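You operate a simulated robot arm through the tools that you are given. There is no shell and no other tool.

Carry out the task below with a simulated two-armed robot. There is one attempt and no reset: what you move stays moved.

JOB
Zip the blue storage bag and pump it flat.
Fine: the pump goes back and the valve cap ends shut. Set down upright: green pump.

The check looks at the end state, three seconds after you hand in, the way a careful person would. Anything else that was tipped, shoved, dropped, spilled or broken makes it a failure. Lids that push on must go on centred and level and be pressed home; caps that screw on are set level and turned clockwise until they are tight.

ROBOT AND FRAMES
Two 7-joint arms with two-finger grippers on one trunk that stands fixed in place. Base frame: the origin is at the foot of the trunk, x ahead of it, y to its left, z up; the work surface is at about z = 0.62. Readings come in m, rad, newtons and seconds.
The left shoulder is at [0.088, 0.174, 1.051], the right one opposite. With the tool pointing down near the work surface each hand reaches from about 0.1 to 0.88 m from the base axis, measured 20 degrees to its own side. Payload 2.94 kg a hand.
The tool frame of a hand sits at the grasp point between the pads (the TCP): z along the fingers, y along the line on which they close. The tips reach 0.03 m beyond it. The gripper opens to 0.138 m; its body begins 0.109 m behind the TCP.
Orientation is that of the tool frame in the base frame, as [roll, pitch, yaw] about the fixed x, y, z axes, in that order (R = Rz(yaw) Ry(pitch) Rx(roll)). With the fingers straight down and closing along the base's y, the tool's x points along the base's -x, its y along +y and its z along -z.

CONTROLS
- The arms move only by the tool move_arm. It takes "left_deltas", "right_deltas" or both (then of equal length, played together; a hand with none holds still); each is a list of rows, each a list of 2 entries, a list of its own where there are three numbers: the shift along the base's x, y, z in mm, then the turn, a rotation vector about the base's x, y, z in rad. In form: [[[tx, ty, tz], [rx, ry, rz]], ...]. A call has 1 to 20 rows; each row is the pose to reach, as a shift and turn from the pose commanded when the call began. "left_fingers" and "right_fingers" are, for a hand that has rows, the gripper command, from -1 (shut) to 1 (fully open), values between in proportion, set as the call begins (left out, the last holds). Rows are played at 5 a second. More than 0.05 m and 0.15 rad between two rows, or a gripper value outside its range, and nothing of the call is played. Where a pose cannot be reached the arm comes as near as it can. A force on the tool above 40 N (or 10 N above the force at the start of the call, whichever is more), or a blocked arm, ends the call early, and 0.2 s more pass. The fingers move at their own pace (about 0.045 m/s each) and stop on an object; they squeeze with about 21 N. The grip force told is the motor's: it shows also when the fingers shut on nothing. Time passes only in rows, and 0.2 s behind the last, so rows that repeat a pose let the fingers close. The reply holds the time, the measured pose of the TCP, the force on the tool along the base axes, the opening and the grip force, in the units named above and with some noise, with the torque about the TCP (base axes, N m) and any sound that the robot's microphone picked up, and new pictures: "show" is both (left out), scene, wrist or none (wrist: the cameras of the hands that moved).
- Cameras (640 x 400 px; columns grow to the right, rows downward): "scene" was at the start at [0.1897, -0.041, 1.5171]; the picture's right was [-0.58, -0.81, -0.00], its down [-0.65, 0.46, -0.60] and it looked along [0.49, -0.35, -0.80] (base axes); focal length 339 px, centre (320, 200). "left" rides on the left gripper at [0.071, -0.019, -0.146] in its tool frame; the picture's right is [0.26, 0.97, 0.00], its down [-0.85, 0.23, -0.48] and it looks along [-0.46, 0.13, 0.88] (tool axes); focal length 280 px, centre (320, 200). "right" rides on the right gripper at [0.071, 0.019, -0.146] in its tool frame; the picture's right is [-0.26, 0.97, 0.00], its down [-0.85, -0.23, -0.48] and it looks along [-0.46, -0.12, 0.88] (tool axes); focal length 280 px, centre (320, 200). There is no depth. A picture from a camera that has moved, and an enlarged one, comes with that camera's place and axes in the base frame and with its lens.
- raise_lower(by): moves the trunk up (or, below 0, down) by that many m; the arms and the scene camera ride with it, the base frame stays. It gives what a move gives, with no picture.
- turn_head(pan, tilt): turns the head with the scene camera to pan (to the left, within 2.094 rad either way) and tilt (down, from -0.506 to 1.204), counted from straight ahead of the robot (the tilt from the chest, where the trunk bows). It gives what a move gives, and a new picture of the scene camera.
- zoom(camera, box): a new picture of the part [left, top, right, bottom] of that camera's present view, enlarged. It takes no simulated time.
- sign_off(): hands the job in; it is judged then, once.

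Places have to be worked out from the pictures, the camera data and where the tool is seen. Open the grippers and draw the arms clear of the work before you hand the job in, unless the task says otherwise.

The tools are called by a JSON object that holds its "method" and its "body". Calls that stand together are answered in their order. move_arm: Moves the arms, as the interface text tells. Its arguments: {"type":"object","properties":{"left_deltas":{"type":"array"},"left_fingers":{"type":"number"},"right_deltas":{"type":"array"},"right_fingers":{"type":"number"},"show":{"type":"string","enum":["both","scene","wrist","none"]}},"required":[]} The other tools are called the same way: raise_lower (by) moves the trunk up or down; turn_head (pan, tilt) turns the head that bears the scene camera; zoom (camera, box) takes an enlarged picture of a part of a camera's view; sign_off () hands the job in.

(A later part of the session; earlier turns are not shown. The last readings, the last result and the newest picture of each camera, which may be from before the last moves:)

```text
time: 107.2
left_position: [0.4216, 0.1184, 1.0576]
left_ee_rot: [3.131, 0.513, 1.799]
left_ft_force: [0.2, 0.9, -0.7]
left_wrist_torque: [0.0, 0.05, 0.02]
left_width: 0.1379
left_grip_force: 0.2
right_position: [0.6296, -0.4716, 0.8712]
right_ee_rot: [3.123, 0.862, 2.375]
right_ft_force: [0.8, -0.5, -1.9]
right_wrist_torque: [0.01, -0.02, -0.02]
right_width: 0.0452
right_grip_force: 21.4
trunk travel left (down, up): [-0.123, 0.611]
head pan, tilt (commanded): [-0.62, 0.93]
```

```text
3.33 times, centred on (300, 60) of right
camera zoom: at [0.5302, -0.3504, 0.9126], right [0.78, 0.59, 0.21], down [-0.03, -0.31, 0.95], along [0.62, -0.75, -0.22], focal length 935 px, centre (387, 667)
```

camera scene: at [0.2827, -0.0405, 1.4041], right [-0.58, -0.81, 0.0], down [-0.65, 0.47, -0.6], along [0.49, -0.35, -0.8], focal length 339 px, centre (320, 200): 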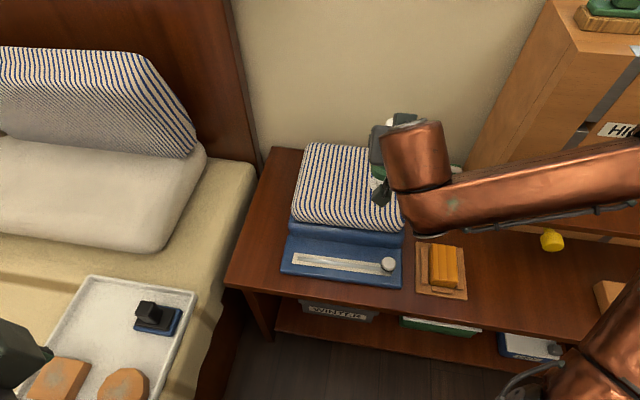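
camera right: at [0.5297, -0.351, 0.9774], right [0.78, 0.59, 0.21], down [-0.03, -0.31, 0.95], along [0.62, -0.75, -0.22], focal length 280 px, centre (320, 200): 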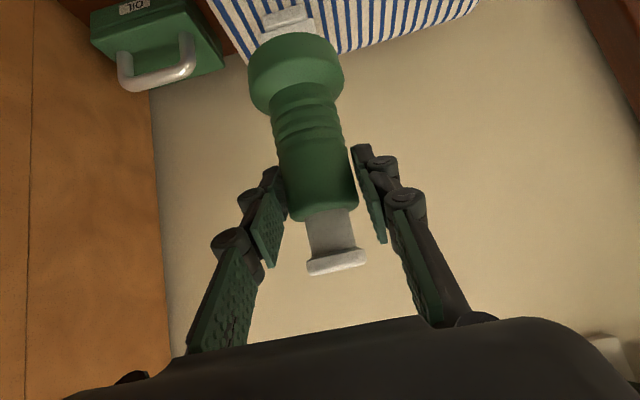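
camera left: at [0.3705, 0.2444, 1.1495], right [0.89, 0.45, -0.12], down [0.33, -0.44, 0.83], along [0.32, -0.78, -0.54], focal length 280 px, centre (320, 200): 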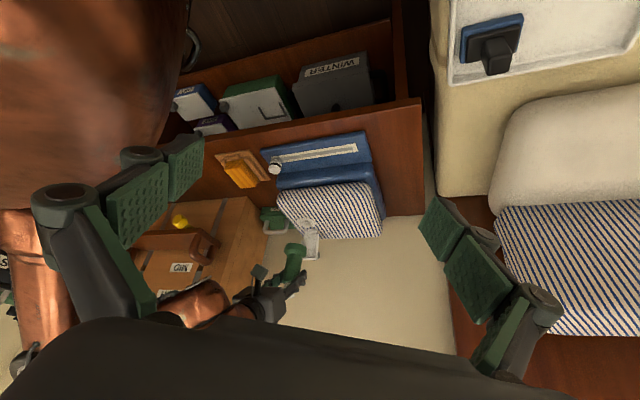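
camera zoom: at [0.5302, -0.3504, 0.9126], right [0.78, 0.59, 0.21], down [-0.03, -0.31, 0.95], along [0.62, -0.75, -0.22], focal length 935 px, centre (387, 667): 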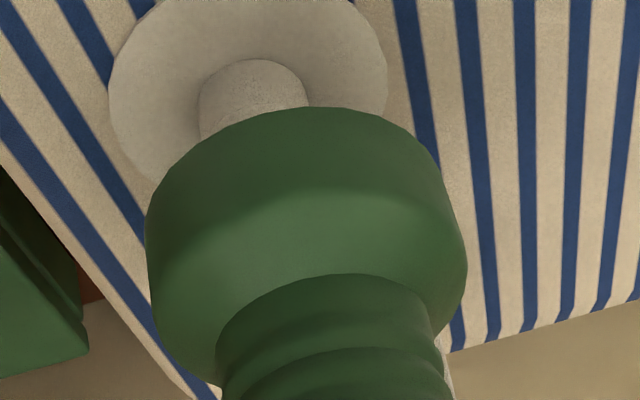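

Alignment looks within about 3 mm. I shift 2 mm sideways and 1.5 mm to the rear, then lower slowly in small steps watching the force.

{"method": "move_arm", "body": {"right_deltas": [[[-0.3, -2.5, 0], [0, 0, 0]], [[-0.3, -2.5, -4], [0, 0, 0]], [[-0.3, -2.5, -8], [0, 0, 0]], [[-0.3, -2.5, -12], [0, 0, 0]], [[-0.3, -2.5, -15], [0, 0, 0]]], "show": "none"}}

{"method": "zoom", "body": {"camera": "left", "box": [290, 200, 325, 240]}}

{"method": "zoom", "body": {"camera": "right", "box": [230, 0, 370, 120]}}

```text
time: 108.4
left_position: [0.4213, 0.118, 1.058]
left_ee_rot: [3.13, 0.512, 1.799]
left_ft_force: [0.4, -0.2, 0.1]
left_wrist_torque: [-0.01, 0.05, 0.01]
left_width: 0.1381
left_grip_force: 0.0
right_position: [0.6298, -0.4754, 0.8549]
right_ee_rot: [3.125, 0.861, 2.376]
right_ft_force: [-0.3, 0.6, -3.4]
right_wrist_torque: [0.01, 0.02, 0.01]
right_width: 0.0455
right_grip_force: 20.9
trunk travel left (down, up): [-0.123, 0.611]
head pan, tilt (commanded): [-0.62, 0.93]
```

```text
10.00 times, centred on (308, 220) of left
camera zoom: at [0.3705, 0.2437, 1.1499], right [0.89, 0.45, -0.12], down [0.33, -0.44, 0.83], along [0.32, -0.78, -0.54], focal length 2804 px, centre (445, 0)
```

zoom: 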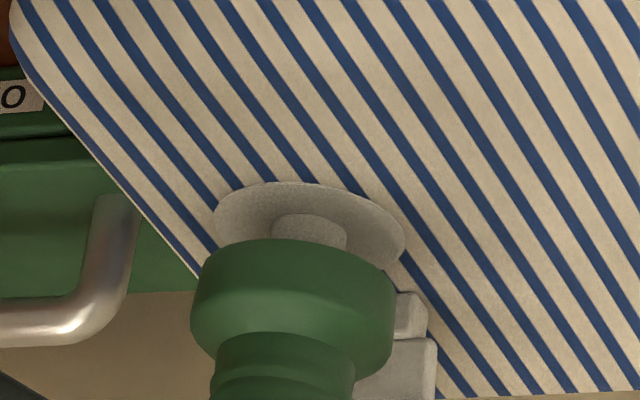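

```text
3.33 times, centred on (300, 60) of right
camera zoom: at [0.5296, -0.3537, 0.8962], right [0.78, 0.59, 0.21], down [-0.03, -0.31, 0.95], along [0.62, -0.75, -0.22], focal length 935 px, centre (387, 667)
```

zoom: 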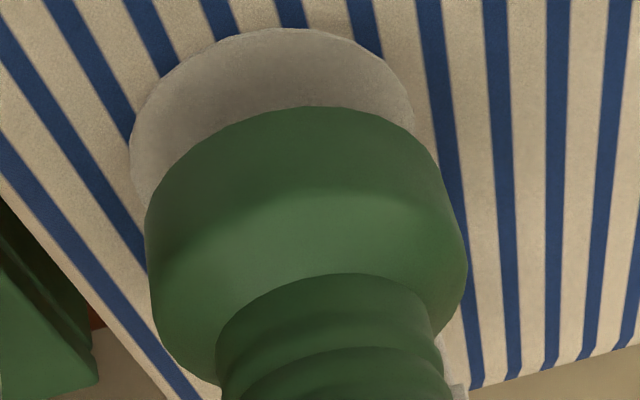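

The apparent disc sizes in both views fit better with a lower valve (disc z ≈ 0.742, centre ≈ (0.636, -0.481)), so the pump is about 7 mm too near. I shift it and check again.

{"method": "move_arm", "body": {"right_deltas": [[[2, -3, 0], [0, 0, 0]], [[4, -5.9, 0], [0, 0, 0]], [[4, -5.9, 0], [0, 0, 0]]], "show": "none"}}

{"method": "zoom", "body": {"camera": "left", "box": [290, 200, 325, 240]}}

{"method": "zoom", "body": {"camera": "right", "box": [230, 0, 370, 120]}}

```text
time: 109.2
left_position: [0.421, 0.1194, 1.058]
left_ee_rot: [3.13, 0.513, 1.797]
left_ft_force: [-0.4, 0.5, 0.3]
left_wrist_torque: [0.01, -0.02, 0.04]
left_width: 0.1379
left_grip_force: 0.1
right_position: [0.6335, -0.4814, 0.8539]
right_ee_rot: [3.125, 0.862, 2.374]
right_ft_force: [-0.1, -0.4, -2.8]
right_wrist_torque: [0.01, 0.01, 0.01]
right_width: 0.0453
right_grip_force: 21.0
trunk travel left (down, up): [-0.123, 0.611]
head pan, tilt (commanded): [-0.62, 0.93]
```

```text
10.00 times, centred on (308, 220) of left
camera zoom: at [0.3705, 0.2438, 1.1499], right [0.89, 0.45, -0.12], down [0.33, -0.44, 0.83], along [0.32, -0.78, -0.54], focal length 2804 px, centre (445, 0)
```

zoom: 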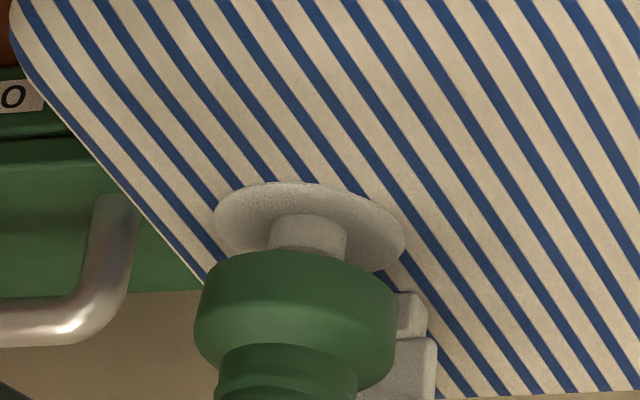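

```text
3.33 times, centred on (300, 60) of right
camera zoom: at [0.5335, -0.3601, 0.8962], right [0.78, 0.59, 0.21], down [-0.03, -0.31, 0.95], along [0.62, -0.75, -0.22], focal length 935 px, centre (387, 667)
```

zoom: 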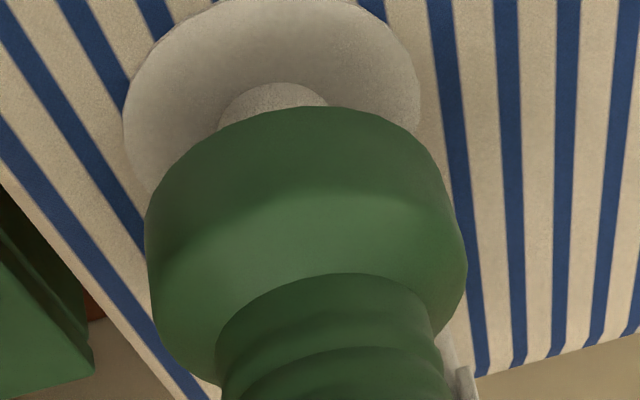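

Combining both views, the pump is now centred to about 2-3 mm. I correct 1.5 mm sideways and lower in 2 mm steps until contact.

{"method": "move_arm", "body": {"right_deltas": [[[-1, -1.1, 0], [0, 0, 0]], [[-1, -1.1, -2], [0, 0, 0]], [[-1, -1.1, -4], [0, 0, 0]], [[-1, -1.1, -6], [0, 0, 0]], [[-1, -1.1, -8], [0, 0, 0]], [[-1, -1.1, -8], [0, 0, 0]]], "show": "none"}}

{"method": "zoom", "body": {"camera": "left", "box": [290, 200, 325, 240]}}

{"method": "zoom", "body": {"camera": "right", "box": [230, 0, 370, 120]}}

```text
time: 110.6
left_position: [0.4213, 0.119, 1.0582]
left_ee_rot: [3.13, 0.514, 1.797]
left_ft_force: [0.9, 0.8, 0.6]
left_wrist_torque: [-0.02, -0.02, 0.01]
left_width: 0.1381
left_grip_force: 0.0
right_position: [0.6325, -0.4804, 0.8472]
right_ee_rot: [3.124, 0.862, 2.374]
right_ft_force: [0.3, -0.1, -3.6]
right_wrist_torque: [0.01, 0.03, 0.01]
right_width: 0.0451
right_grip_force: 21.2
trunk travel left (down, up): [-0.123, 0.611]
head pan, tilt (commanded): [-0.62, 0.93]
```

```text
10.00 times, centred on (308, 220) of left
camera zoom: at [0.3705, 0.2438, 1.1499], right [0.89, 0.45, -0.12], down [0.33, -0.44, 0.83], along [0.32, -0.78, -0.54], focal length 2804 px, centre (445, 0)
```

zoom: 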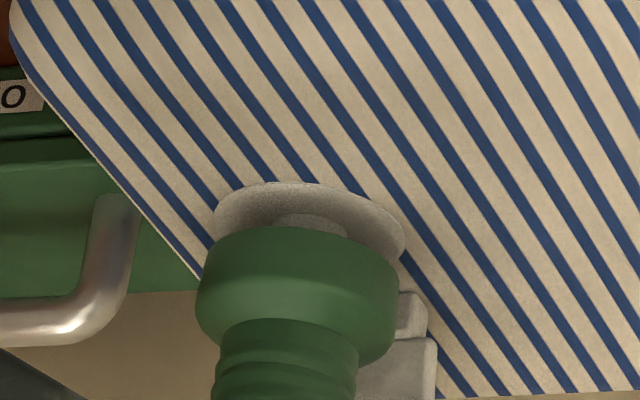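

```text
3.33 times, centred on (300, 60) of right
camera zoom: at [0.5326, -0.3601, 0.8884], right [0.78, 0.59, 0.21], down [-0.03, -0.31, 0.95], along [0.62, -0.75, -0.22], focal length 935 px, centre (387, 667)
```

zoom: 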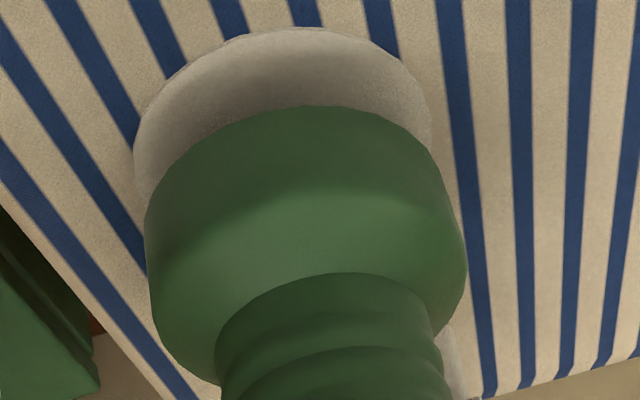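

{"method": "move_arm", "body": {"right_deltas": [[[0, 0, -2], [0, 0, 0]], [[0, 0, -4], [0, 0, 0]], [[0, 0, -6], [0, 0, 0]], [[0, 0, -8], [0, 0, 0]], [[0, 0, -8], [0, 0, 0]]], "show": "none"}}

{"method": "zoom", "body": {"camera": "left", "box": [290, 200, 325, 240]}}

{"method": "zoom", "body": {"camera": "right", "box": [230, 0, 370, 120]}}

```text
time: 111.8
left_position: [0.4213, 0.1178, 1.0571]
left_ee_rot: [3.13, 0.513, 1.799]
left_ft_force: [0.2, 0.2, -0.9]
left_wrist_torque: [-0.03, -0.01, 0.0]
left_width: 0.1381
left_grip_force: 0.1
right_position: [0.6317, -0.4806, 0.839]
right_ee_rot: [3.122, 0.862, 2.375]
right_ft_force: [0.8, 0.6, -2.3]
right_wrist_torque: [0.1, -0.03, 0.02]
right_width: 0.0452
right_grip_force: 21.2
trunk travel left (down, up): [-0.123, 0.611]
head pan, tilt (commanded): [-0.62, 0.93]
```

```text
10.00 times, centred on (308, 220) of left
camera zoom: at [0.3705, 0.2439, 1.1499], right [0.89, 0.45, -0.12], down [0.33, -0.44, 0.83], along [0.32, -0.78, -0.54], focal length 2804 px, centre (445, 0)
```

zoom: 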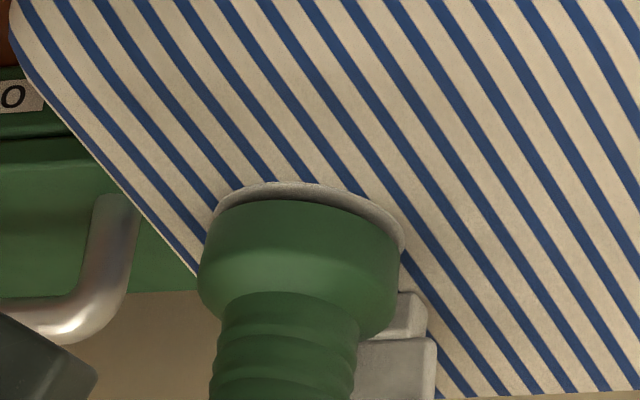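

```text
3.33 times, centred on (300, 60) of right
camera zoom: at [0.5316, -0.3597, 0.8801], right [0.78, 0.59, 0.21], down [-0.03, -0.31, 0.95], along [0.62, -0.75, -0.22], focal length 935 px, centre (387, 667)
```

zoom: 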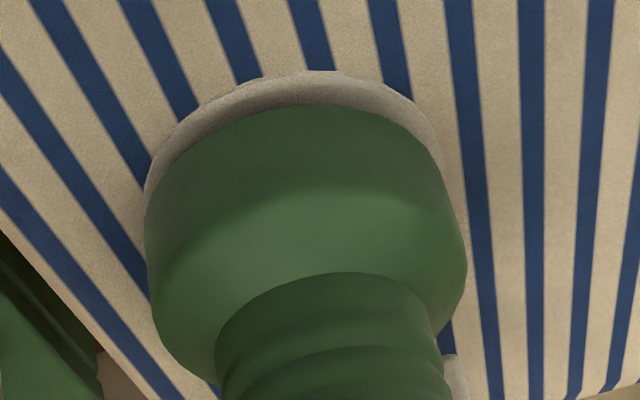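

The base has gone over the spout with no force, so it is well aligned. I lower further until it seats on the valve disc.

{"method": "move_arm", "body": {"right_deltas": [[[0, 0, -2], [0, 0, 0]], [[0, 0, -4], [0, 0, 0]], [[0, 0, -6], [0, 0, 0]], [[0, 0, -8], [0, 0, 0]], [[0, 0, -8], [0, 0, 0]]], "show": "none"}}

{"method": "zoom", "body": {"camera": "left", "box": [290, 200, 325, 240]}}

{"method": "zoom", "body": {"camera": "right", "box": [230, 0, 370, 120]}}

```text
time: 113.0
left_position: [0.4202, 0.1192, 1.0572]
left_ee_rot: [3.129, 0.512, 1.799]
left_ft_force: [0.9, 0.7, -0.2]
left_wrist_torque: [0.0, -0.01, 0.03]
left_width: 0.1379
left_grip_force: 0.1
right_position: [0.6324, -0.4798, 0.8317]
right_ee_rot: [3.125, 0.865, 2.375]
right_ft_force: [-7.5, 0.6, 4.7]
right_wrist_torque: [-0.09, 0.13, -0.06]
right_width: 0.0453
right_grip_force: 20.5
trunk travel left (down, up): [-0.123, 0.611]
head pan, tilt (commanded): [-0.62, 0.93]
```

```text
10.00 times, centred on (308, 220) of left
camera zoom: at [0.3695, 0.2441, 1.1502], right [0.89, 0.45, -0.12], down [0.33, -0.44, 0.83], along [0.32, -0.78, -0.54], focal length 2804 px, centre (445, 0)
```

zoom: 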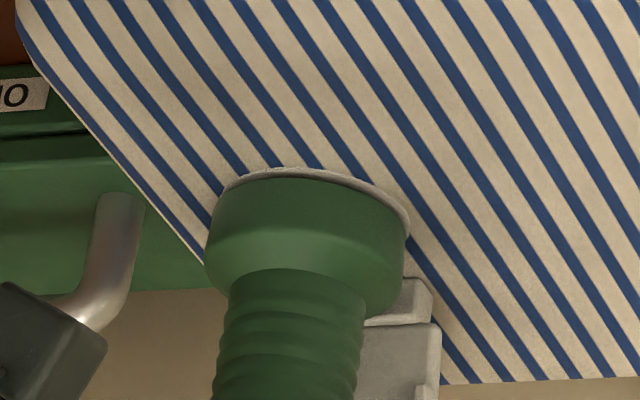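

```text
3.33 times, centred on (300, 60) of right
camera zoom: at [0.5315, -0.3594, 0.8727], right [0.78, 0.59, 0.21], down [-0.03, -0.31, 0.95], along [0.62, -0.75, -0.22], focal length 935 px, centre (387, 667)
```

zoom: 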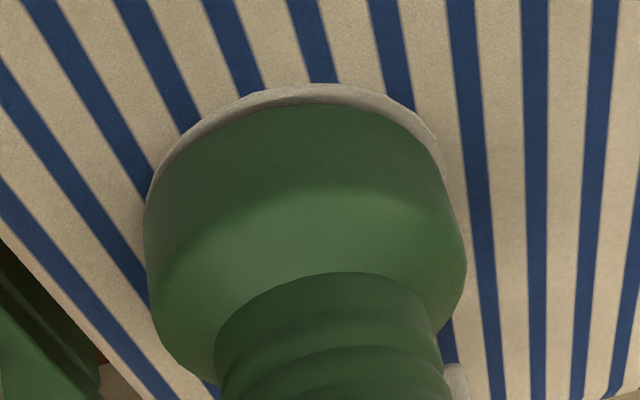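

The pump is seated on the valve (5 N contact). I open the fingers and watch that it stands.

{"method": "move_arm", "body": {"right_deltas": [[[0, 0, 0], [0, 0, 0]], [[0, 0, 0], [0, 0, 0]], [[0, 0, 0], [0, 0, 0]], [[0, 0, 0], [0, 0, 0]]], "right_fingers": 0.05, "show": "wrist"}}

{"method": "zoom", "body": {"camera": "left", "box": [280, 200, 340, 270]}}

```text
time: 114.0
left_position: [0.4209, 0.1174, 1.0575]
left_ee_rot: [3.129, 0.512, 1.797]
left_ft_force: [-0.1, 0.1, 0.3]
left_wrist_torque: [-0.03, 0.02, 0.01]
left_width: 0.1375
left_grip_force: 0.1
right_position: [0.6323, -0.4812, 0.8307]
right_ee_rot: [3.125, 0.862, 2.376]
right_ft_force: [-0.4, -0.9, -0.3]
right_wrist_torque: [0.0, -0.01, 0.01]
right_width: 0.0726
right_grip_force: 0.1
trunk travel left (down, up): [-0.123, 0.611]
head pan, tilt (commanded): [-0.62, 0.93]
camera right: at [0.5323, -0.3595, 0.8719], right [0.78, 0.59, 0.21], down [-0.03, -0.31, 0.95], along [0.62, -0.75, -0.22], focal length 280 px, centre (320, 200)
```

right: 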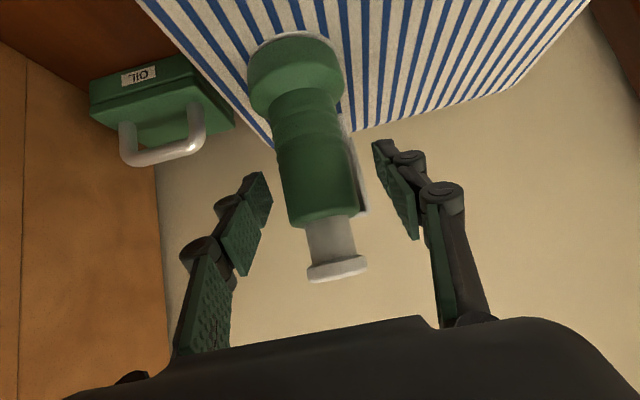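

```text
5.71 times, centred on (310, 235) of left
camera zoom: at [0.3704, 0.2439, 1.1499], right [0.89, 0.45, -0.12], down [0.33, -0.44, 0.83], along [0.32, -0.78, -0.54], focal length 1602 px, centre (377, 0)
```

zoom: 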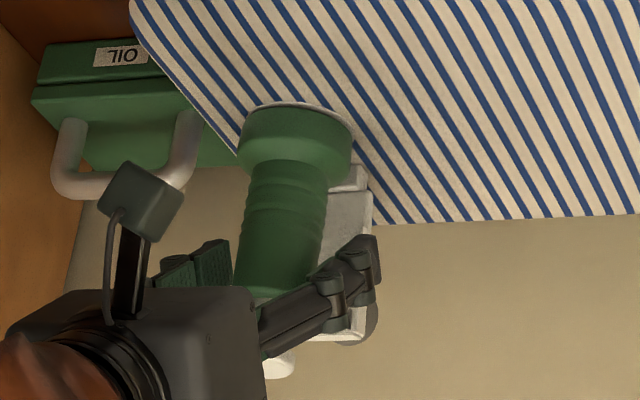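

The pump stands upright on the valve. I back the hand out along its axis and rise.

{"method": "move_arm", "body": {"right_deltas": [[[-14, 13, 16], [0, 0, 0]], [[-28, 26, 33], [0, 0, 0]], [[-45, 42, 52], [0, 0, 0]], [[-61, 57, 72], [0, 0, 0]], [[-75, 72, 110], [0, 0, 0]], [[-85, 85, 150], [0, 0, 0]]], "show": "both"}}

{"method": "zoom", "body": {"camera": "left", "box": [280, 200, 340, 270]}}

{"method": "zoom", "body": {"camera": "right", "box": [200, 0, 440, 200]}}

```text
time: 115.4
left_position: [0.4198, 0.1199, 1.0593]
left_ee_rot: [3.127, 0.516, 1.798]
left_ft_force: [-0.8, 0.4, 1.1]
left_wrist_torque: [-0.05, -0.03, 0.0]
left_width: 0.1382
left_grip_force: 0.0
right_position: [0.5462, -0.4065, 0.985]
right_ee_rot: [3.127, 0.863, 2.376]
right_ft_force: [0.4, 0.3, 0.1]
right_wrist_torque: [-0.01, 0.01, -0.01]
right_width: 0.0726
right_grip_force: 0.0
right hand out of reach, approached as far as the arm can: row 4, 5, 6
trunk travel left (down, up): [-0.123, 0.611]
head pan, tilt (commanded): [-0.62, 0.93]
camera scene: at [0.281, -0.039, 1.4047], right [-0.58, -0.81, 0.0], down [-0.65, 0.47, -0.6], along [0.49, -0.35, -0.8], focal length 339 px, centre (320, 200)
camera right: at [0.4469, -0.2843, 1.0255], right [0.78, 0.59, 0.21], down [-0.02, -0.31, 0.95], along [0.62, -0.75, -0.23], focal length 280 px, centre (320, 200)
```

scene: 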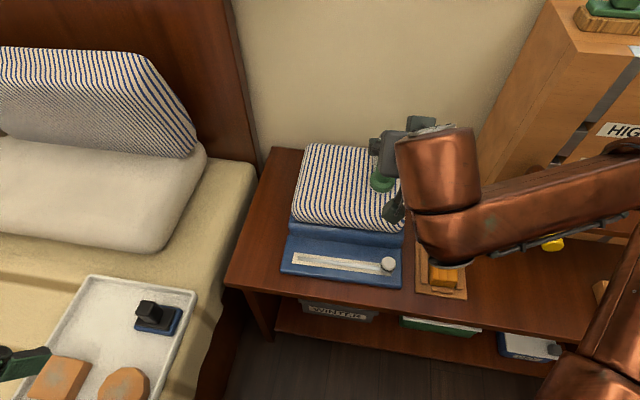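
right: 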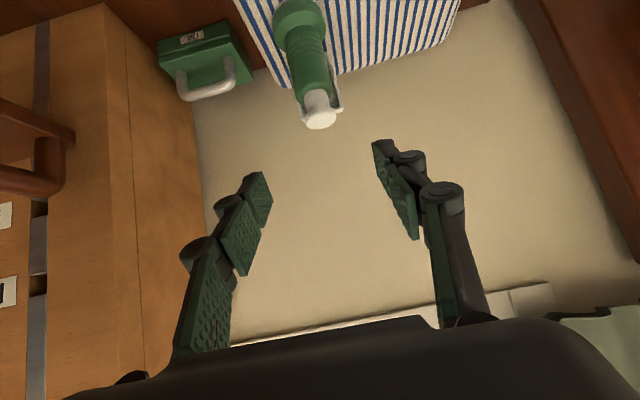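

```text
5.71 times, centred on (310, 235) of left
camera zoom: at [0.3691, 0.2449, 1.1504], right [0.89, 0.45, -0.12], down [0.33, -0.44, 0.83], along [0.32, -0.78, -0.54], focal length 1602 px, centre (377, 0)
```

zoom: 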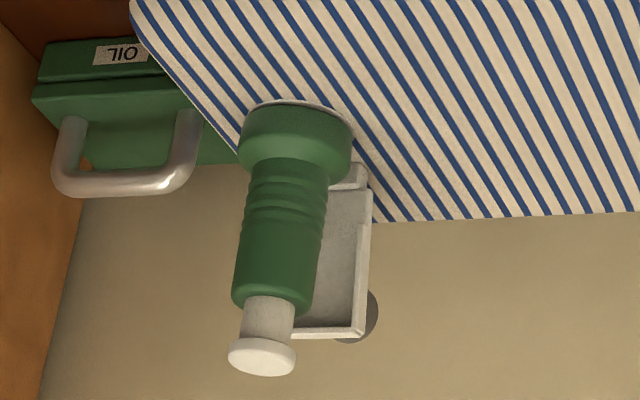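

```text
2.00 times, centred on (320, 100) of right
camera zoom: at [0.4469, -0.2843, 1.0255], right [0.78, 0.59, 0.21], down [-0.02, -0.31, 0.95], along [0.62, -0.75, -0.23], focal length 561 px, centre (320, 400)
```

zoom: 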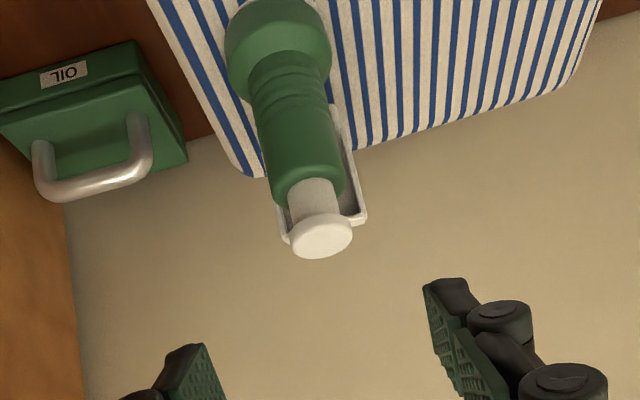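

The pump stands upright; its plunger top triangulates to about (0.630, -0.476, 0.878). I turn the right hand to point straight down above it, with closed fingers.

{"method": "move_arm", "body": {"right_deltas": [[[12, -10, 10], [0.085, 0.089, 0]], [[24, -20, 15], [0.17, 0.178, 0]], [[36, -30, 15], [0.255, 0.268, 0]], [[48, -41, 15], [0.34, 0.357, 0]], [[60, -51, 15], [0.425, 0.446, 0]], [[72, -61, 10], [0.51, 0.536, 0]], [[85, -71.5, 0], [0.595, 0.625, 0]], [[85, -71.5, 0], [0.595, 0.625, 0]]], "right_fingers": -1, "show": "both"}}

{"method": "zoom", "body": {"camera": "scene", "box": [340, 100, 440, 210]}}

{"method": "zoom", "body": {"camera": "left", "box": [270, 200, 350, 290]}}

```text
time: 117.2
left_position: [0.4201, 0.1174, 1.0573]
left_ee_rot: [3.126, 0.513, 1.799]
left_ft_force: [-0.4, 0.1, 0.9]
left_wrist_torque: [0.01, 0.01, 0.02]
left_width: 0.138
left_grip_force: 0.1
right_position: [0.6368, -0.4782, 0.9845]
right_ee_rot: [3.129, 0.0, 2.377]
right_ft_force: [-1.0, -0.8, -0.4]
right_wrist_torque: [0.01, -0.02, -0.02]
right_width: 0.0
right_grip_force: 20.8
trunk travel left (down, up): [-0.123, 0.611]
head pan, tilt (commanded): [-0.62, 0.93]
camera scene: at [0.2819, -0.0401, 1.4044], right [-0.58, -0.81, 0.0], down [-0.65, 0.47, -0.6], along [0.49, -0.35, -0.8], focal length 339 px, centre (320, 200)
camera right: at [0.5991, -0.4163, 1.1303], right [0.86, 0.52, 0.01], down [0.45, -0.76, 0.47], along [0.25, -0.4, -0.88], focal length 280 px, centre (320, 200)
```

scene: 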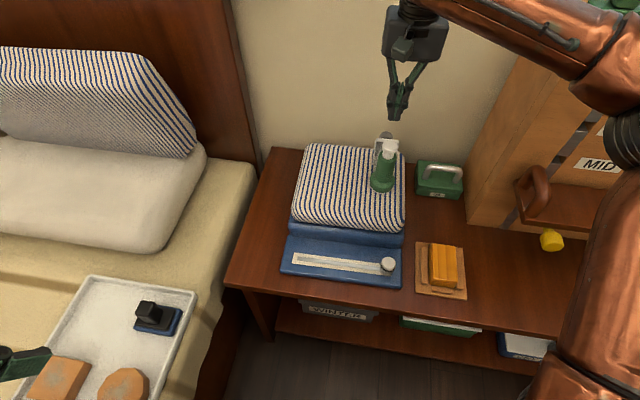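
right: 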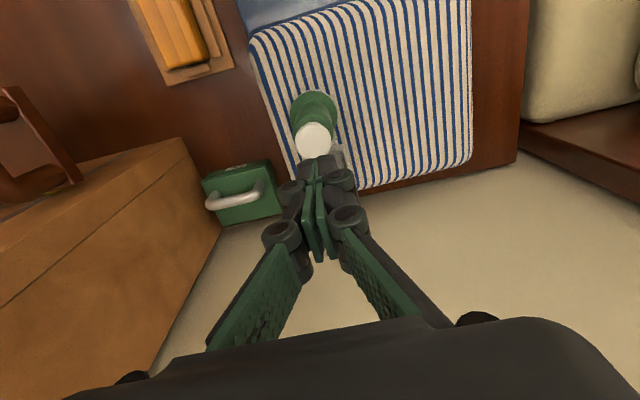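

```text
3.64 times, centred on (390, 155) of scene
camera zoom: at [0.2819, -0.0401, 1.4044], right [-0.58, -0.81, 0.0], down [-0.65, 0.47, -0.6], along [0.49, -0.35, -0.8], focal length 1233 px, centre (66, 364)
```

zoom: 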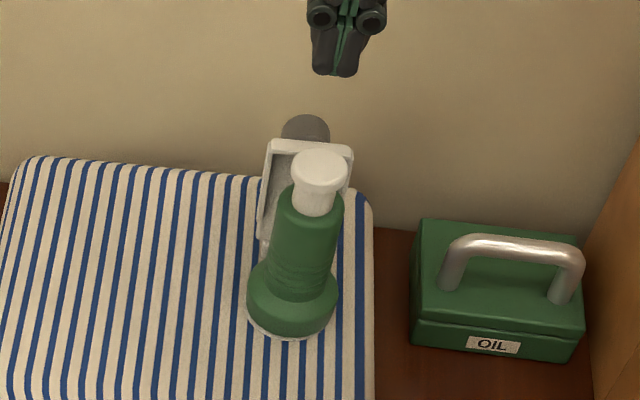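

```text
4.44 times, centred on (310, 245) of left
camera zoom: at [0.3699, 0.2439, 1.1501], right [0.89, 0.45, -0.12], down [0.33, -0.44, 0.83], along [0.32, -0.78, -0.54], focal length 1246 px, centre (364, 0)
```

zoom: 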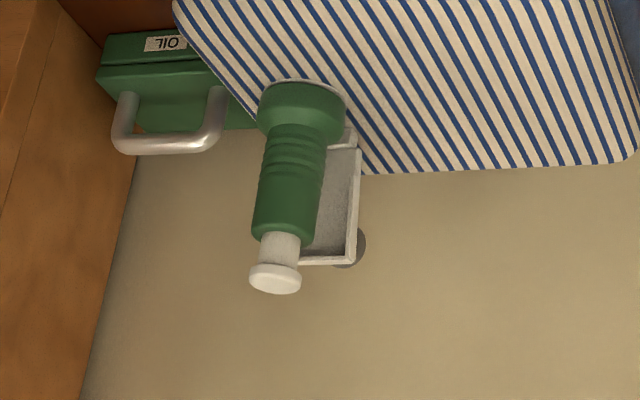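

The plunger cap is at about (0.632, -0.478), top z ≈ 0.88. I centre the closed fingertips over it and descend to a few mm above.

{"method": "move_arm", "body": {"right_deltas": [[[-4.5, -0.5, -15], [0, 0, 0]], [[-4.5, -0.5, -30], [0, 0, 0]], [[-4.5, -0.5, -45], [0, 0, 0]], [[-4.5, -0.5, -60], [0, 0, 0]], [[-4.5, -0.5, -66], [0, 0, 0]]], "show": "wrist"}}

{"method": "zoom", "body": {"camera": "scene", "box": [340, 110, 440, 210]}}

{"method": "zoom", "body": {"camera": "left", "box": [270, 200, 350, 290]}}

```text
time: 118.4
left_position: [0.4208, 0.1187, 1.0575]
left_ee_rot: [3.128, 0.513, 1.797]
left_ft_force: [0.9, -0.1, -0.3]
left_wrist_torque: [-0.02, -0.01, -0.03]
left_width: 0.1382
left_grip_force: 0.0
right_position: [0.6306, -0.4779, 0.9188]
right_ee_rot: [3.129, 0.001, 2.378]
right_ft_force: [0.3, -0.6, -0.6]
right_wrist_torque: [0.01, 0.01, -0.04]
right_width: 0.0
right_grip_force: 21.1
trunk travel left (down, up): [-0.123, 0.611]
head pan, tilt (commanded): [-0.62, 0.93]
camera right: at [0.5932, -0.4158, 1.0657], right [0.86, 0.52, 0.01], down [0.45, -0.76, 0.47], along [0.25, -0.4, -0.88], focal length 280 px, centre (320, 200)
```

right: 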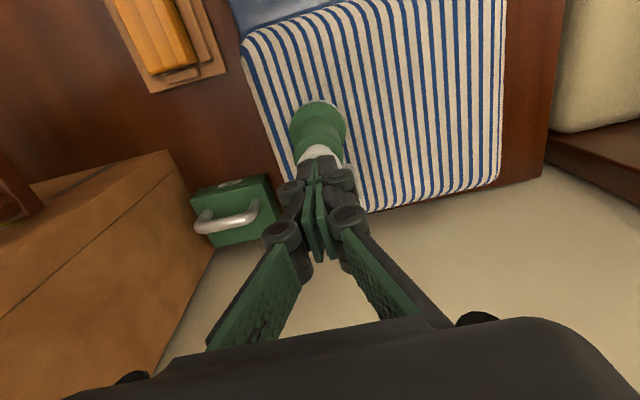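

```text
4.00 times, centred on (390, 160) of scene
camera zoom: at [0.2824, -0.0402, 1.4042], right [-0.58, -0.81, 0.0], down [-0.65, 0.47, -0.6], along [0.49, -0.35, -0.8], focal length 1356 px, centre (40, 360)
```

zoom: 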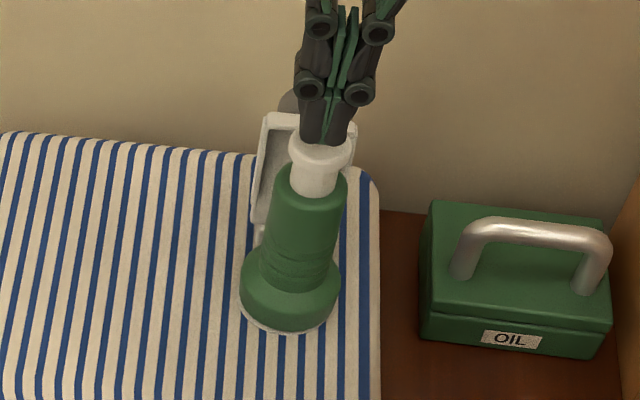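

```text
4.44 times, centred on (310, 245) of left
camera zoom: at [0.3703, 0.2439, 1.1499], right [0.89, 0.45, -0.12], down [0.33, -0.44, 0.83], along [0.32, -0.78, -0.54], focal length 1246 px, centre (364, 0)
```

zoom: 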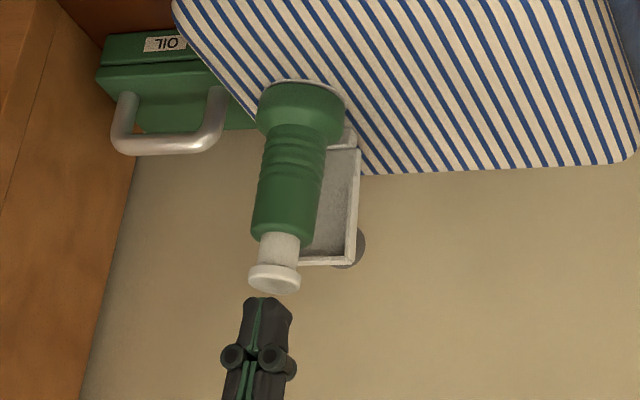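

The fingertips are centred above the cap. I press down 16 mm in small steps to feel the plunger.

{"method": "move_arm", "body": {"right_deltas": [[[1, 1, -4], [0, 0, 0]], [[1, 1, -8], [0, 0, 0]], [[1, 1, -12], [0, 0, 0]], [[1, 1, -16], [0, 0, 0]]], "show": "none"}}

{"method": "zoom", "body": {"camera": "left", "box": [270, 200, 350, 290]}}

{"method": "zoom", "body": {"camera": "scene", "box": [340, 110, 440, 210]}}

```text
time: 119.4
left_position: [0.4212, 0.1186, 1.0577]
left_ee_rot: [3.129, 0.514, 1.797]
left_ft_force: [-0.5, 0.7, 0.0]
left_wrist_torque: [-0.01, -0.01, 0.02]
left_width: 0.138
left_grip_force: 0.1
right_position: [0.6309, -0.4764, 0.9031]
right_ee_rot: [3.128, 0.001, 2.378]
right_ft_force: [0.1, -0.8, 0.6]
right_wrist_torque: [-0.01, -0.01, -0.02]
right_width: 0.0
right_grip_force: 20.9
trunk travel left (down, up): [-0.123, 0.611]
head pan, tilt (commanded): [-0.62, 0.93]
```

```text
4.44 times, centred on (310, 245) of left
camera zoom: at [0.3703, 0.2439, 1.1499], right [0.89, 0.45, -0.12], down [0.33, -0.44, 0.83], along [0.32, -0.78, -0.54], focal length 1246 px, centre (364, 0)
```

zoom: 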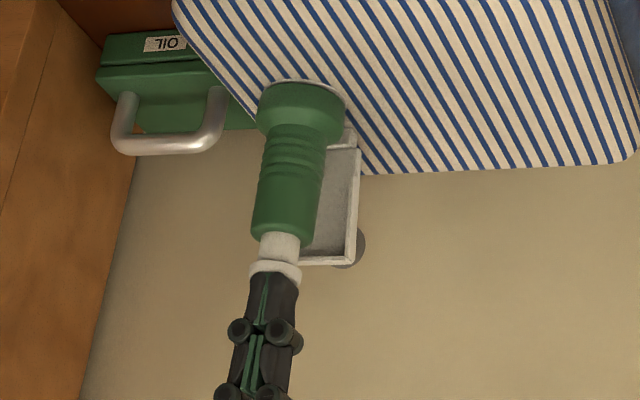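

```text
4.00 times, centred on (390, 160) of scene
camera zoom: at [0.2824, -0.0402, 1.4042], right [-0.58, -0.81, 0.0], down [-0.65, 0.47, -0.6], along [0.49, -0.35, -0.8], focal length 1356 px, centre (40, 360)
```

zoom: 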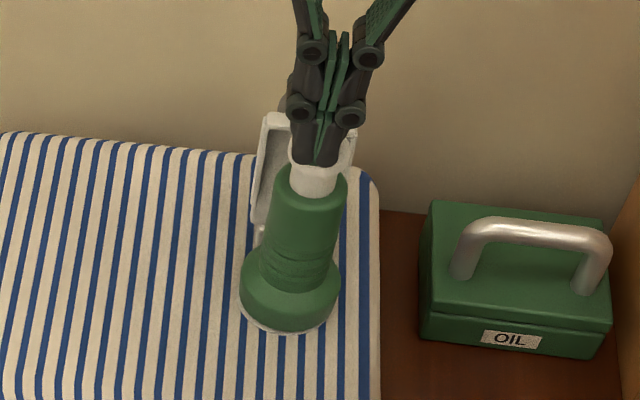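

No contact yet; I press further, 24 mm in 4 mm steps.

{"method": "move_arm", "body": {"right_deltas": [[[0, -1, -4], [0, 0, 0]], [[0, -1, -8], [0, 0, 0]], [[0, -1, -12], [0, 0, 0]], [[0, -1, -16], [0, 0, 0]], [[0, -1, -20], [0, 0, 0]], [[0, -1, -24], [0, 0, 0]]], "show": "none"}}

{"method": "zoom", "body": {"camera": "left", "box": [270, 200, 350, 290]}}

{"method": "zoom", "body": {"camera": "scene", "box": [340, 110, 440, 210]}}

```text
time: 120.8
left_position: [0.4208, 0.1187, 1.0574]
left_ee_rot: [3.129, 0.511, 1.797]
left_ft_force: [-0.4, 0.1, 0.2]
left_wrist_torque: [-0.02, 0.0, 0.0]
left_width: 0.138
left_grip_force: 0.1
right_position: [0.6324, -0.4785, 0.8786]
right_ee_rot: [3.127, 0.002, 2.377]
right_ft_force: [0.0, 0.1, 2.1]
right_wrist_torque: [0.02, 0.04, 0.03]
right_width: 0.0056
right_grip_force: 21.0
trunk travel left (down, up): [-0.123, 0.611]
head pan, tilt (commanded): [-0.62, 0.93]
```

```text
4.44 times, centred on (310, 245) of left
camera zoom: at [0.3702, 0.244, 1.1499], right [0.89, 0.45, -0.12], down [0.33, -0.44, 0.83], along [0.32, -0.78, -0.54], focal length 1246 px, centre (364, 0)
```

zoom: 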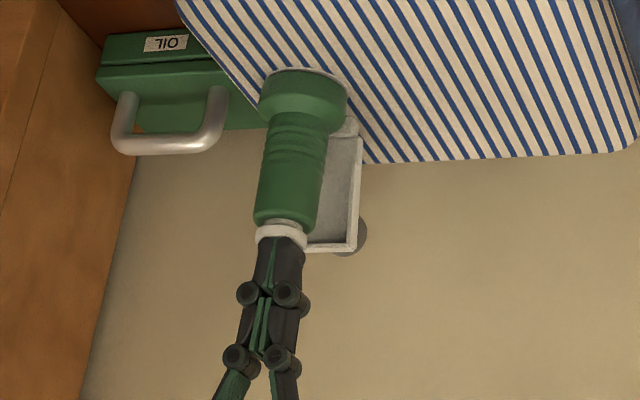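

```text
4.00 times, centred on (390, 160) of scene
camera zoom: at [0.2822, -0.04, 1.4042], right [-0.58, -0.81, 0.0], down [-0.65, 0.47, -0.6], along [0.49, -0.35, -0.8], focal length 1356 px, centre (40, 360)
```

zoom: 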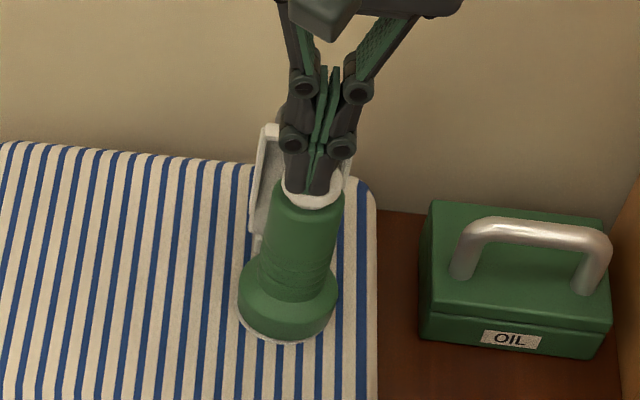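

The plunger went down and the bag's top sank visibly, so the pump works. I lift 35 mm to see whether the plunger springs back.

{"method": "move_arm", "body": {"right_deltas": [[[0, 0, 10], [0, 0, 0]], [[0, 0, 20], [0, 0, 0]], [[0, 0, 30], [0, 0, 0]], [[0, 0, 36], [0, 0, 0]], [[0, 0, 36], [0, 0, 0]]], "show": "none"}}

{"method": "zoom", "body": {"camera": "left", "box": [270, 200, 350, 290]}}

{"method": "zoom", "body": {"camera": "scene", "box": [340, 110, 440, 210]}}

```text
time: 122.0
left_position: [0.4204, 0.1185, 1.0574]
left_ee_rot: [3.129, 0.514, 1.796]
left_ft_force: [0.7, -0.3, 0.5]
left_wrist_torque: [-0.01, 0.01, -0.07]
left_width: 0.138
left_grip_force: 0.0
right_position: [0.6331, -0.4766, 0.9147]
right_ee_rot: [3.13, 0.0, 2.378]
right_ft_force: [0.4, -0.2, -0.2]
right_wrist_torque: [0.01, -0.02, -0.03]
right_width: 0.0
right_grip_force: 21.0
trunk travel left (down, up): [-0.123, 0.611]
head pan, tilt (commanded): [-0.62, 0.93]
```

```text
4.44 times, centred on (310, 245) of left
camera zoom: at [0.3704, 0.2439, 1.1499], right [0.89, 0.45, -0.12], down [0.33, -0.44, 0.83], along [0.32, -0.78, -0.54], focal length 1246 px, centre (364, 0)
```

zoom: 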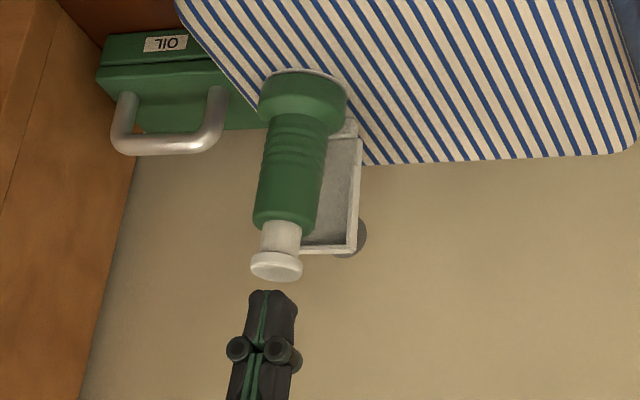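

```text
4.00 times, centred on (390, 160) of scene
camera zoom: at [0.2825, -0.0402, 1.4041], right [-0.58, -0.81, 0.0], down [-0.65, 0.47, -0.6], along [0.49, -0.35, -0.8], focal length 1356 px, centre (40, 360)
```

zoom: 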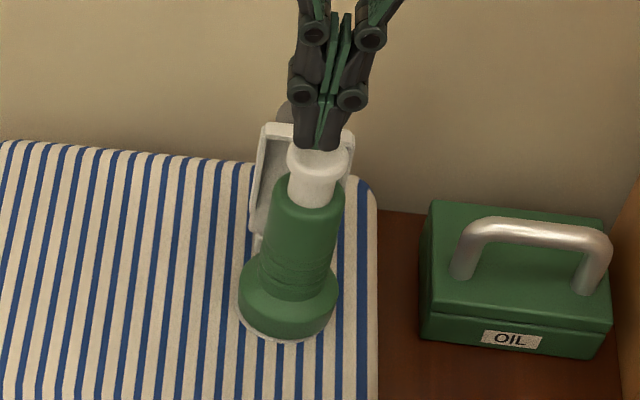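

The plunger springs back by itself. I do two more strokes, the second a bit deeper as the bag sinks.

{"method": "move_arm", "body": {"right_deltas": [[[0, 0, -15], [0, 0, 0]], [[0, 0, -28], [0, 0, 0]], [[0, 0, -38], [0, 0, 0]], [[0, 0, -44], [0, 0, 0]], [[0, 0, -44], [0, 0, 0]], [[0, 0, -22], [0, 0, 0]], [[0, 0, -4], [0, 0, 0]], [[0, 0, -4], [0, 0, 0]], [[0, 0, -4], [0, 0, 0]], [[0, 0, -20], [0, 0, 0]], [[0, 0, -35], [0, 0, 0]], [[0, 0, -46], [0, 0, 0]], [[0, 0, -51], [0, 0, 0]], [[0, 0, -51], [0, 0, 0]], [[0, 0, -30], [0, 0, 0]], [[0, 0, -10], [0, 0, 0]], [[0, 0, -10], [0, 0, 0]]], "show": "none"}}

{"method": "zoom", "body": {"camera": "left", "box": [270, 200, 350, 290]}}

{"method": "zoom", "body": {"camera": "scene", "box": [280, 110, 440, 270]}}

```text
time: 125.6
left_position: [0.4207, 0.1198, 1.0568]
left_ee_rot: [3.127, 0.513, 1.798]
left_ft_force: [-0.2, -0.5, -0.2]
left_wrist_torque: [0.0, -0.03, 0.02]
left_width: 0.1378
left_grip_force: 0.0
right_position: [0.6343, -0.4737, 0.9043]
right_ee_rot: [3.127, 0.0, 2.378]
right_ft_force: [0.4, 0.3, 0.4]
right_wrist_torque: [0.03, -0.01, -0.05]
right_width: 0.0
right_grip_force: 20.9
trunk travel left (down, up): [-0.123, 0.611]
head pan, tilt (commanded): [-0.62, 0.93]
```

```text
4.44 times, centred on (310, 245) of left
camera zoom: at [0.3704, 0.2439, 1.1499], right [0.89, 0.45, -0.12], down [0.33, -0.44, 0.83], along [0.32, -0.78, -0.54], focal length 1246 px, centre (364, 0)
```

zoom: 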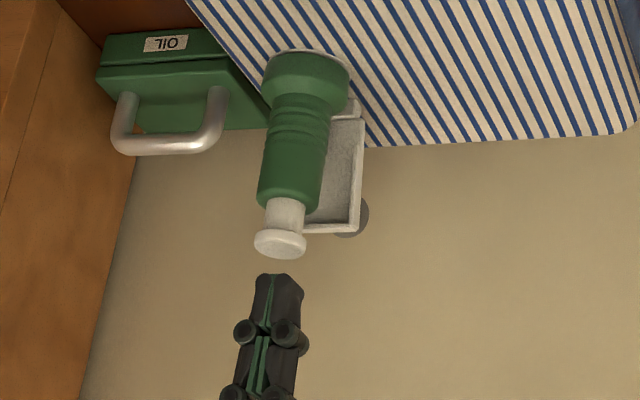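

```text
2.50 times, centred on (360, 190) of scene
camera zoom: at [0.2825, -0.0402, 1.4041], right [-0.58, -0.81, 0.0], down [-0.65, 0.47, -0.6], along [0.49, -0.35, -0.8], focal length 848 px, centre (220, 225)
```

zoom: 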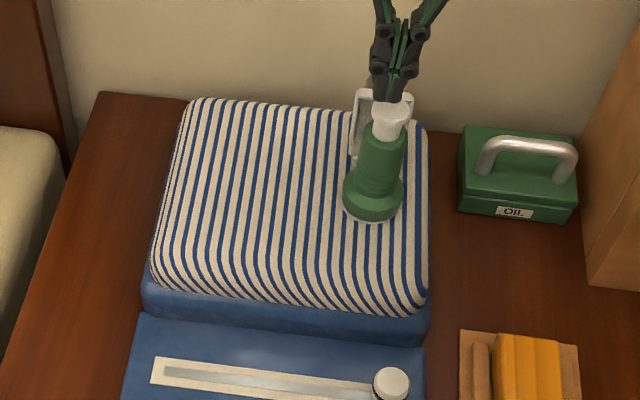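

The bag sinks about 7-8 mm per stroke. I do three more strokes, each slightly deeper.

{"method": "move_arm", "body": {"right_deltas": [[[0, -1, -20], [0, 0, 0]], [[0, -2, -36], [0, 0, 0]], [[0, -2, -48], [0, 0, 0]], [[0, -2, -49], [0, 0, 0]], [[0, -2, -30], [0, 0, 0]], [[0, -2, -12], [0, 0, 0]], [[0, -2, -12], [0, 0, 0]], [[0, -2, -30], [0, 0, 0]], [[0, -2, -45], [0, 0, 0]], [[0, -2, -56], [0, 0, 0]], [[0, -2, -57], [0, 0, 0]], [[0, -2, -38], [0, 0, 0]], [[0, -2, -20], [0, 0, 0]], [[0, -2, -20], [0, 0, 0]], [[0, -2, -40], [0, 0, 0]], [[0, -2, -54], [0, 0, 0]], [[0, -2, -64], [0, 0, 0]], [[0, -2, -65], [0, 0, 0]], [[0, -2, -46], [0, 0, 0]], [[0, -2, -24], [0, 0, 0]]], "show": "none"}}

{"method": "zoom", "body": {"camera": "left", "box": [270, 190, 350, 280]}}

{"method": "zoom", "body": {"camera": "scene", "box": [280, 110, 440, 270]}}

```text
time: 129.8
left_position: [0.4206, 0.1175, 1.0577]
left_ee_rot: [3.13, 0.513, 1.798]
left_ft_force: [-0.2, 0.3, 0.2]
left_wrist_torque: [0.0, -0.01, 0.0]
left_width: 0.1379
left_grip_force: 0.1
right_position: [0.6315, -0.4793, 0.8797]
right_ee_rot: [3.129, 0.0, 2.377]
right_ft_force: [-0.1, 0.1, 0.6]
right_wrist_torque: [0.01, -0.01, -0.01]
right_width: 0.0
right_grip_force: 21.1
trunk travel left (down, up): [-0.123, 0.611]
head pan, tilt (commanded): [-0.62, 0.93]
```

```text
4.44 times, centred on (310, 235) of left
camera zoom: at [0.3701, 0.2441, 1.15], right [0.89, 0.45, -0.12], down [0.33, -0.44, 0.83], along [0.32, -0.78, -0.54], focal length 1246 px, centre (364, 44)
```

zoom: 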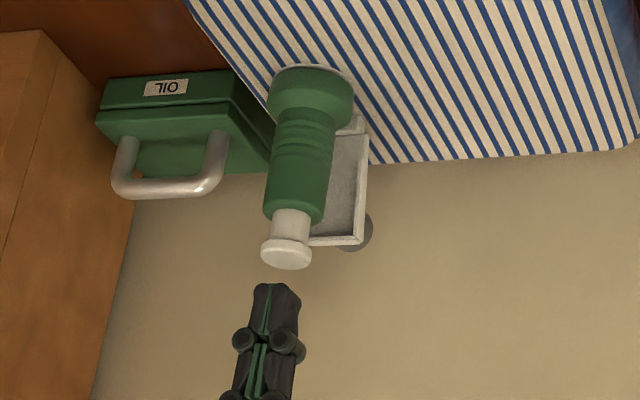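

```text
2.50 times, centred on (360, 190) of scene
camera zoom: at [0.2821, -0.0399, 1.4043], right [-0.58, -0.81, 0.0], down [-0.65, 0.47, -0.6], along [0.49, -0.35, -0.8], focal length 848 px, centre (220, 225)
```

zoom: 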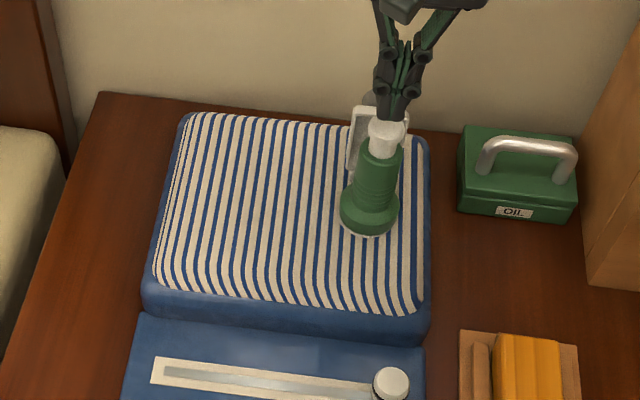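

Still sinking steadily. Three more strokes.

{"method": "move_arm", "body": {"right_deltas": [[[0, 0, -20], [0, 0, 0]], [[0, 0, -36], [0, 0, 0]], [[0, 0, -48], [0, 0, 0]], [[0, 0, -49], [0, 0, 0]], [[0, 0, -30], [0, 0, 0]], [[0, 0, -12], [0, 0, 0]], [[0, 0, -12], [0, 0, 0]], [[0, 0, -30], [0, 0, 0]], [[0, 0, -45], [0, 0, 0]], [[0, 0, -56], [0, 0, 0]], [[0, 0, -57], [0, 0, 0]], [[0, 0, -38], [0, 0, 0]], [[0, 0, -20], [0, 0, 0]], [[0, 0, -20], [0, 0, 0]], [[0, 0, -40], [0, 0, 0]], [[0, 0, -54], [0, 0, 0]], [[0, 0, -63], [0, 0, 0]], [[0, 0, -64], [0, 0, 0]], [[0, 0, -44], [0, 0, 0]], [[0, 0, -22], [0, 0, 0]]], "show": "none"}}

{"method": "zoom", "body": {"camera": "left", "box": [270, 180, 350, 270]}}

{"method": "zoom", "body": {"camera": "scene", "box": [280, 110, 440, 270]}}

```text
time: 134.0
left_position: [0.4204, 0.1181, 1.0571]
left_ee_rot: [3.13, 0.514, 1.799]
left_ft_force: [0.1, 0.5, 0.1]
left_wrist_torque: [-0.04, 0.0, 0.0]
left_width: 0.1381
left_grip_force: 0.1
right_position: [0.6312, -0.4784, 0.8597]
right_ee_rot: [3.13, 0.0, 2.377]
right_ft_force: [-0.6, 0.0, 0.4]
right_wrist_torque: [-0.02, -0.01, -0.04]
right_width: 0.0001
right_grip_force: 21.0
trunk travel left (down, up): [-0.123, 0.611]
head pan, tilt (commanded): [-0.62, 0.93]
heard: click, click
```

```text
4.44 times, centred on (310, 225) of left
camera zoom: at [0.3703, 0.2442, 1.1499], right [0.89, 0.45, -0.12], down [0.33, -0.44, 0.83], along [0.32, -0.78, -0.54], focal length 1246 px, centre (364, 89)
```

zoom: 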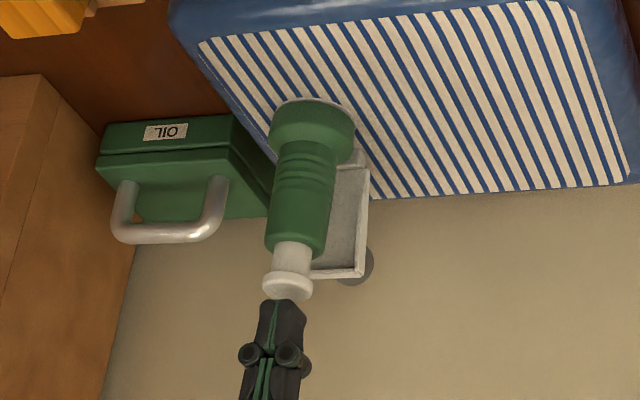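

```text
2.50 times, centred on (360, 190) of scene
camera zoom: at [0.2824, -0.0398, 1.4042], right [-0.58, -0.81, 0.0], down [-0.65, 0.47, -0.6], along [0.49, -0.35, -0.8], focal length 848 px, centre (220, 225)
```

zoom: 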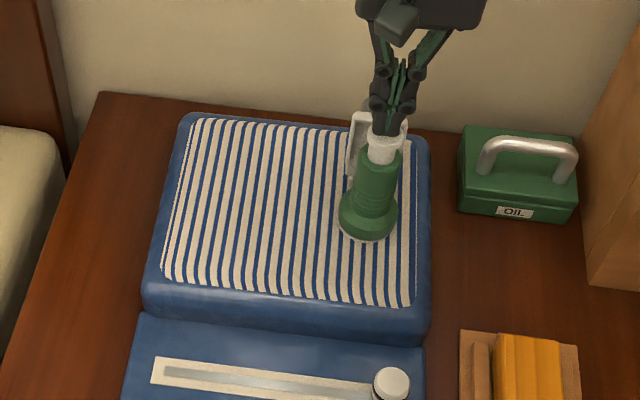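

I heard clicks and the sinking has slowed (only 9 mm in three strokes), so it may be flat now. One more stroke to see if the level still changes.

{"method": "move_arm", "body": {"right_deltas": [[[0, 0, -15], [0, 0, 0]], [[0, 0, -28], [0, 0, 0]], [[0, 0, -37], [0, 0, 0]], [[0, 0, -42], [0, 0, 0]], [[0, 0, -42], [0, 0, 0]]], "show": "none"}}

{"method": "zoom", "body": {"camera": "left", "box": [270, 180, 350, 270]}}

{"method": "zoom", "body": {"camera": "scene", "box": [280, 110, 440, 270]}}

```text
time: 135.2
left_position: [0.4195, 0.1193, 1.0593]
left_ee_rot: [3.125, 0.514, 1.796]
left_ft_force: [0.1, 0.1, 0.4]
left_wrist_torque: [0.01, 0.03, -0.01]
left_width: 0.1379
left_grip_force: 0.1
right_position: [0.6339, -0.479, 0.8205]
right_ee_rot: [3.127, 0.005, 2.377]
right_ft_force: [3.4, -2.8, 18.8]
right_wrist_torque: [-0.05, 0.0, -0.02]
right_width: 0.0061
right_grip_force: 20.6
trunk travel left (down, up): [-0.123, 0.611]
head pan, tilt (commanded): [-0.62, 0.93]
heard: click
```

```text
4.44 times, centred on (310, 225) of left
camera zoom: at [0.3692, 0.2447, 1.1504], right [0.89, 0.45, -0.12], down [0.33, -0.44, 0.83], along [0.32, -0.78, -0.54], focal length 1246 px, centre (364, 89)
```

zoom: 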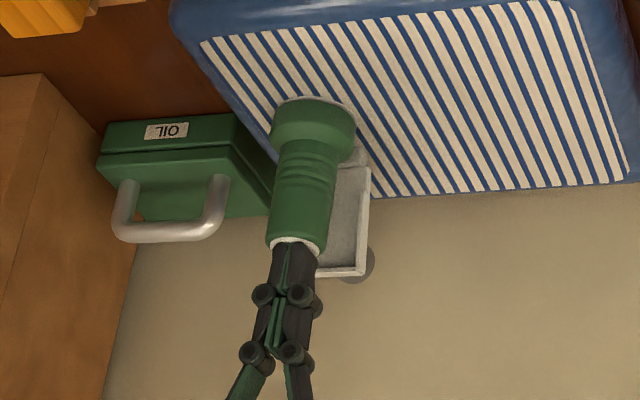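

```text
2.50 times, centred on (360, 190) of scene
camera zoom: at [0.2809, -0.0391, 1.4048], right [-0.58, -0.81, 0.0], down [-0.65, 0.47, -0.6], along [0.49, -0.35, -0.8], focal length 848 px, centre (220, 225)
```

zoom: 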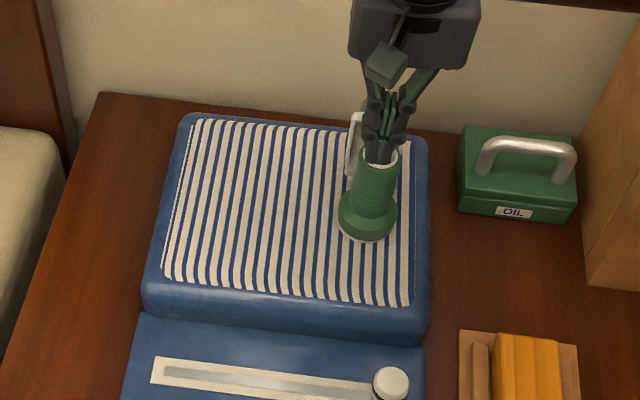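

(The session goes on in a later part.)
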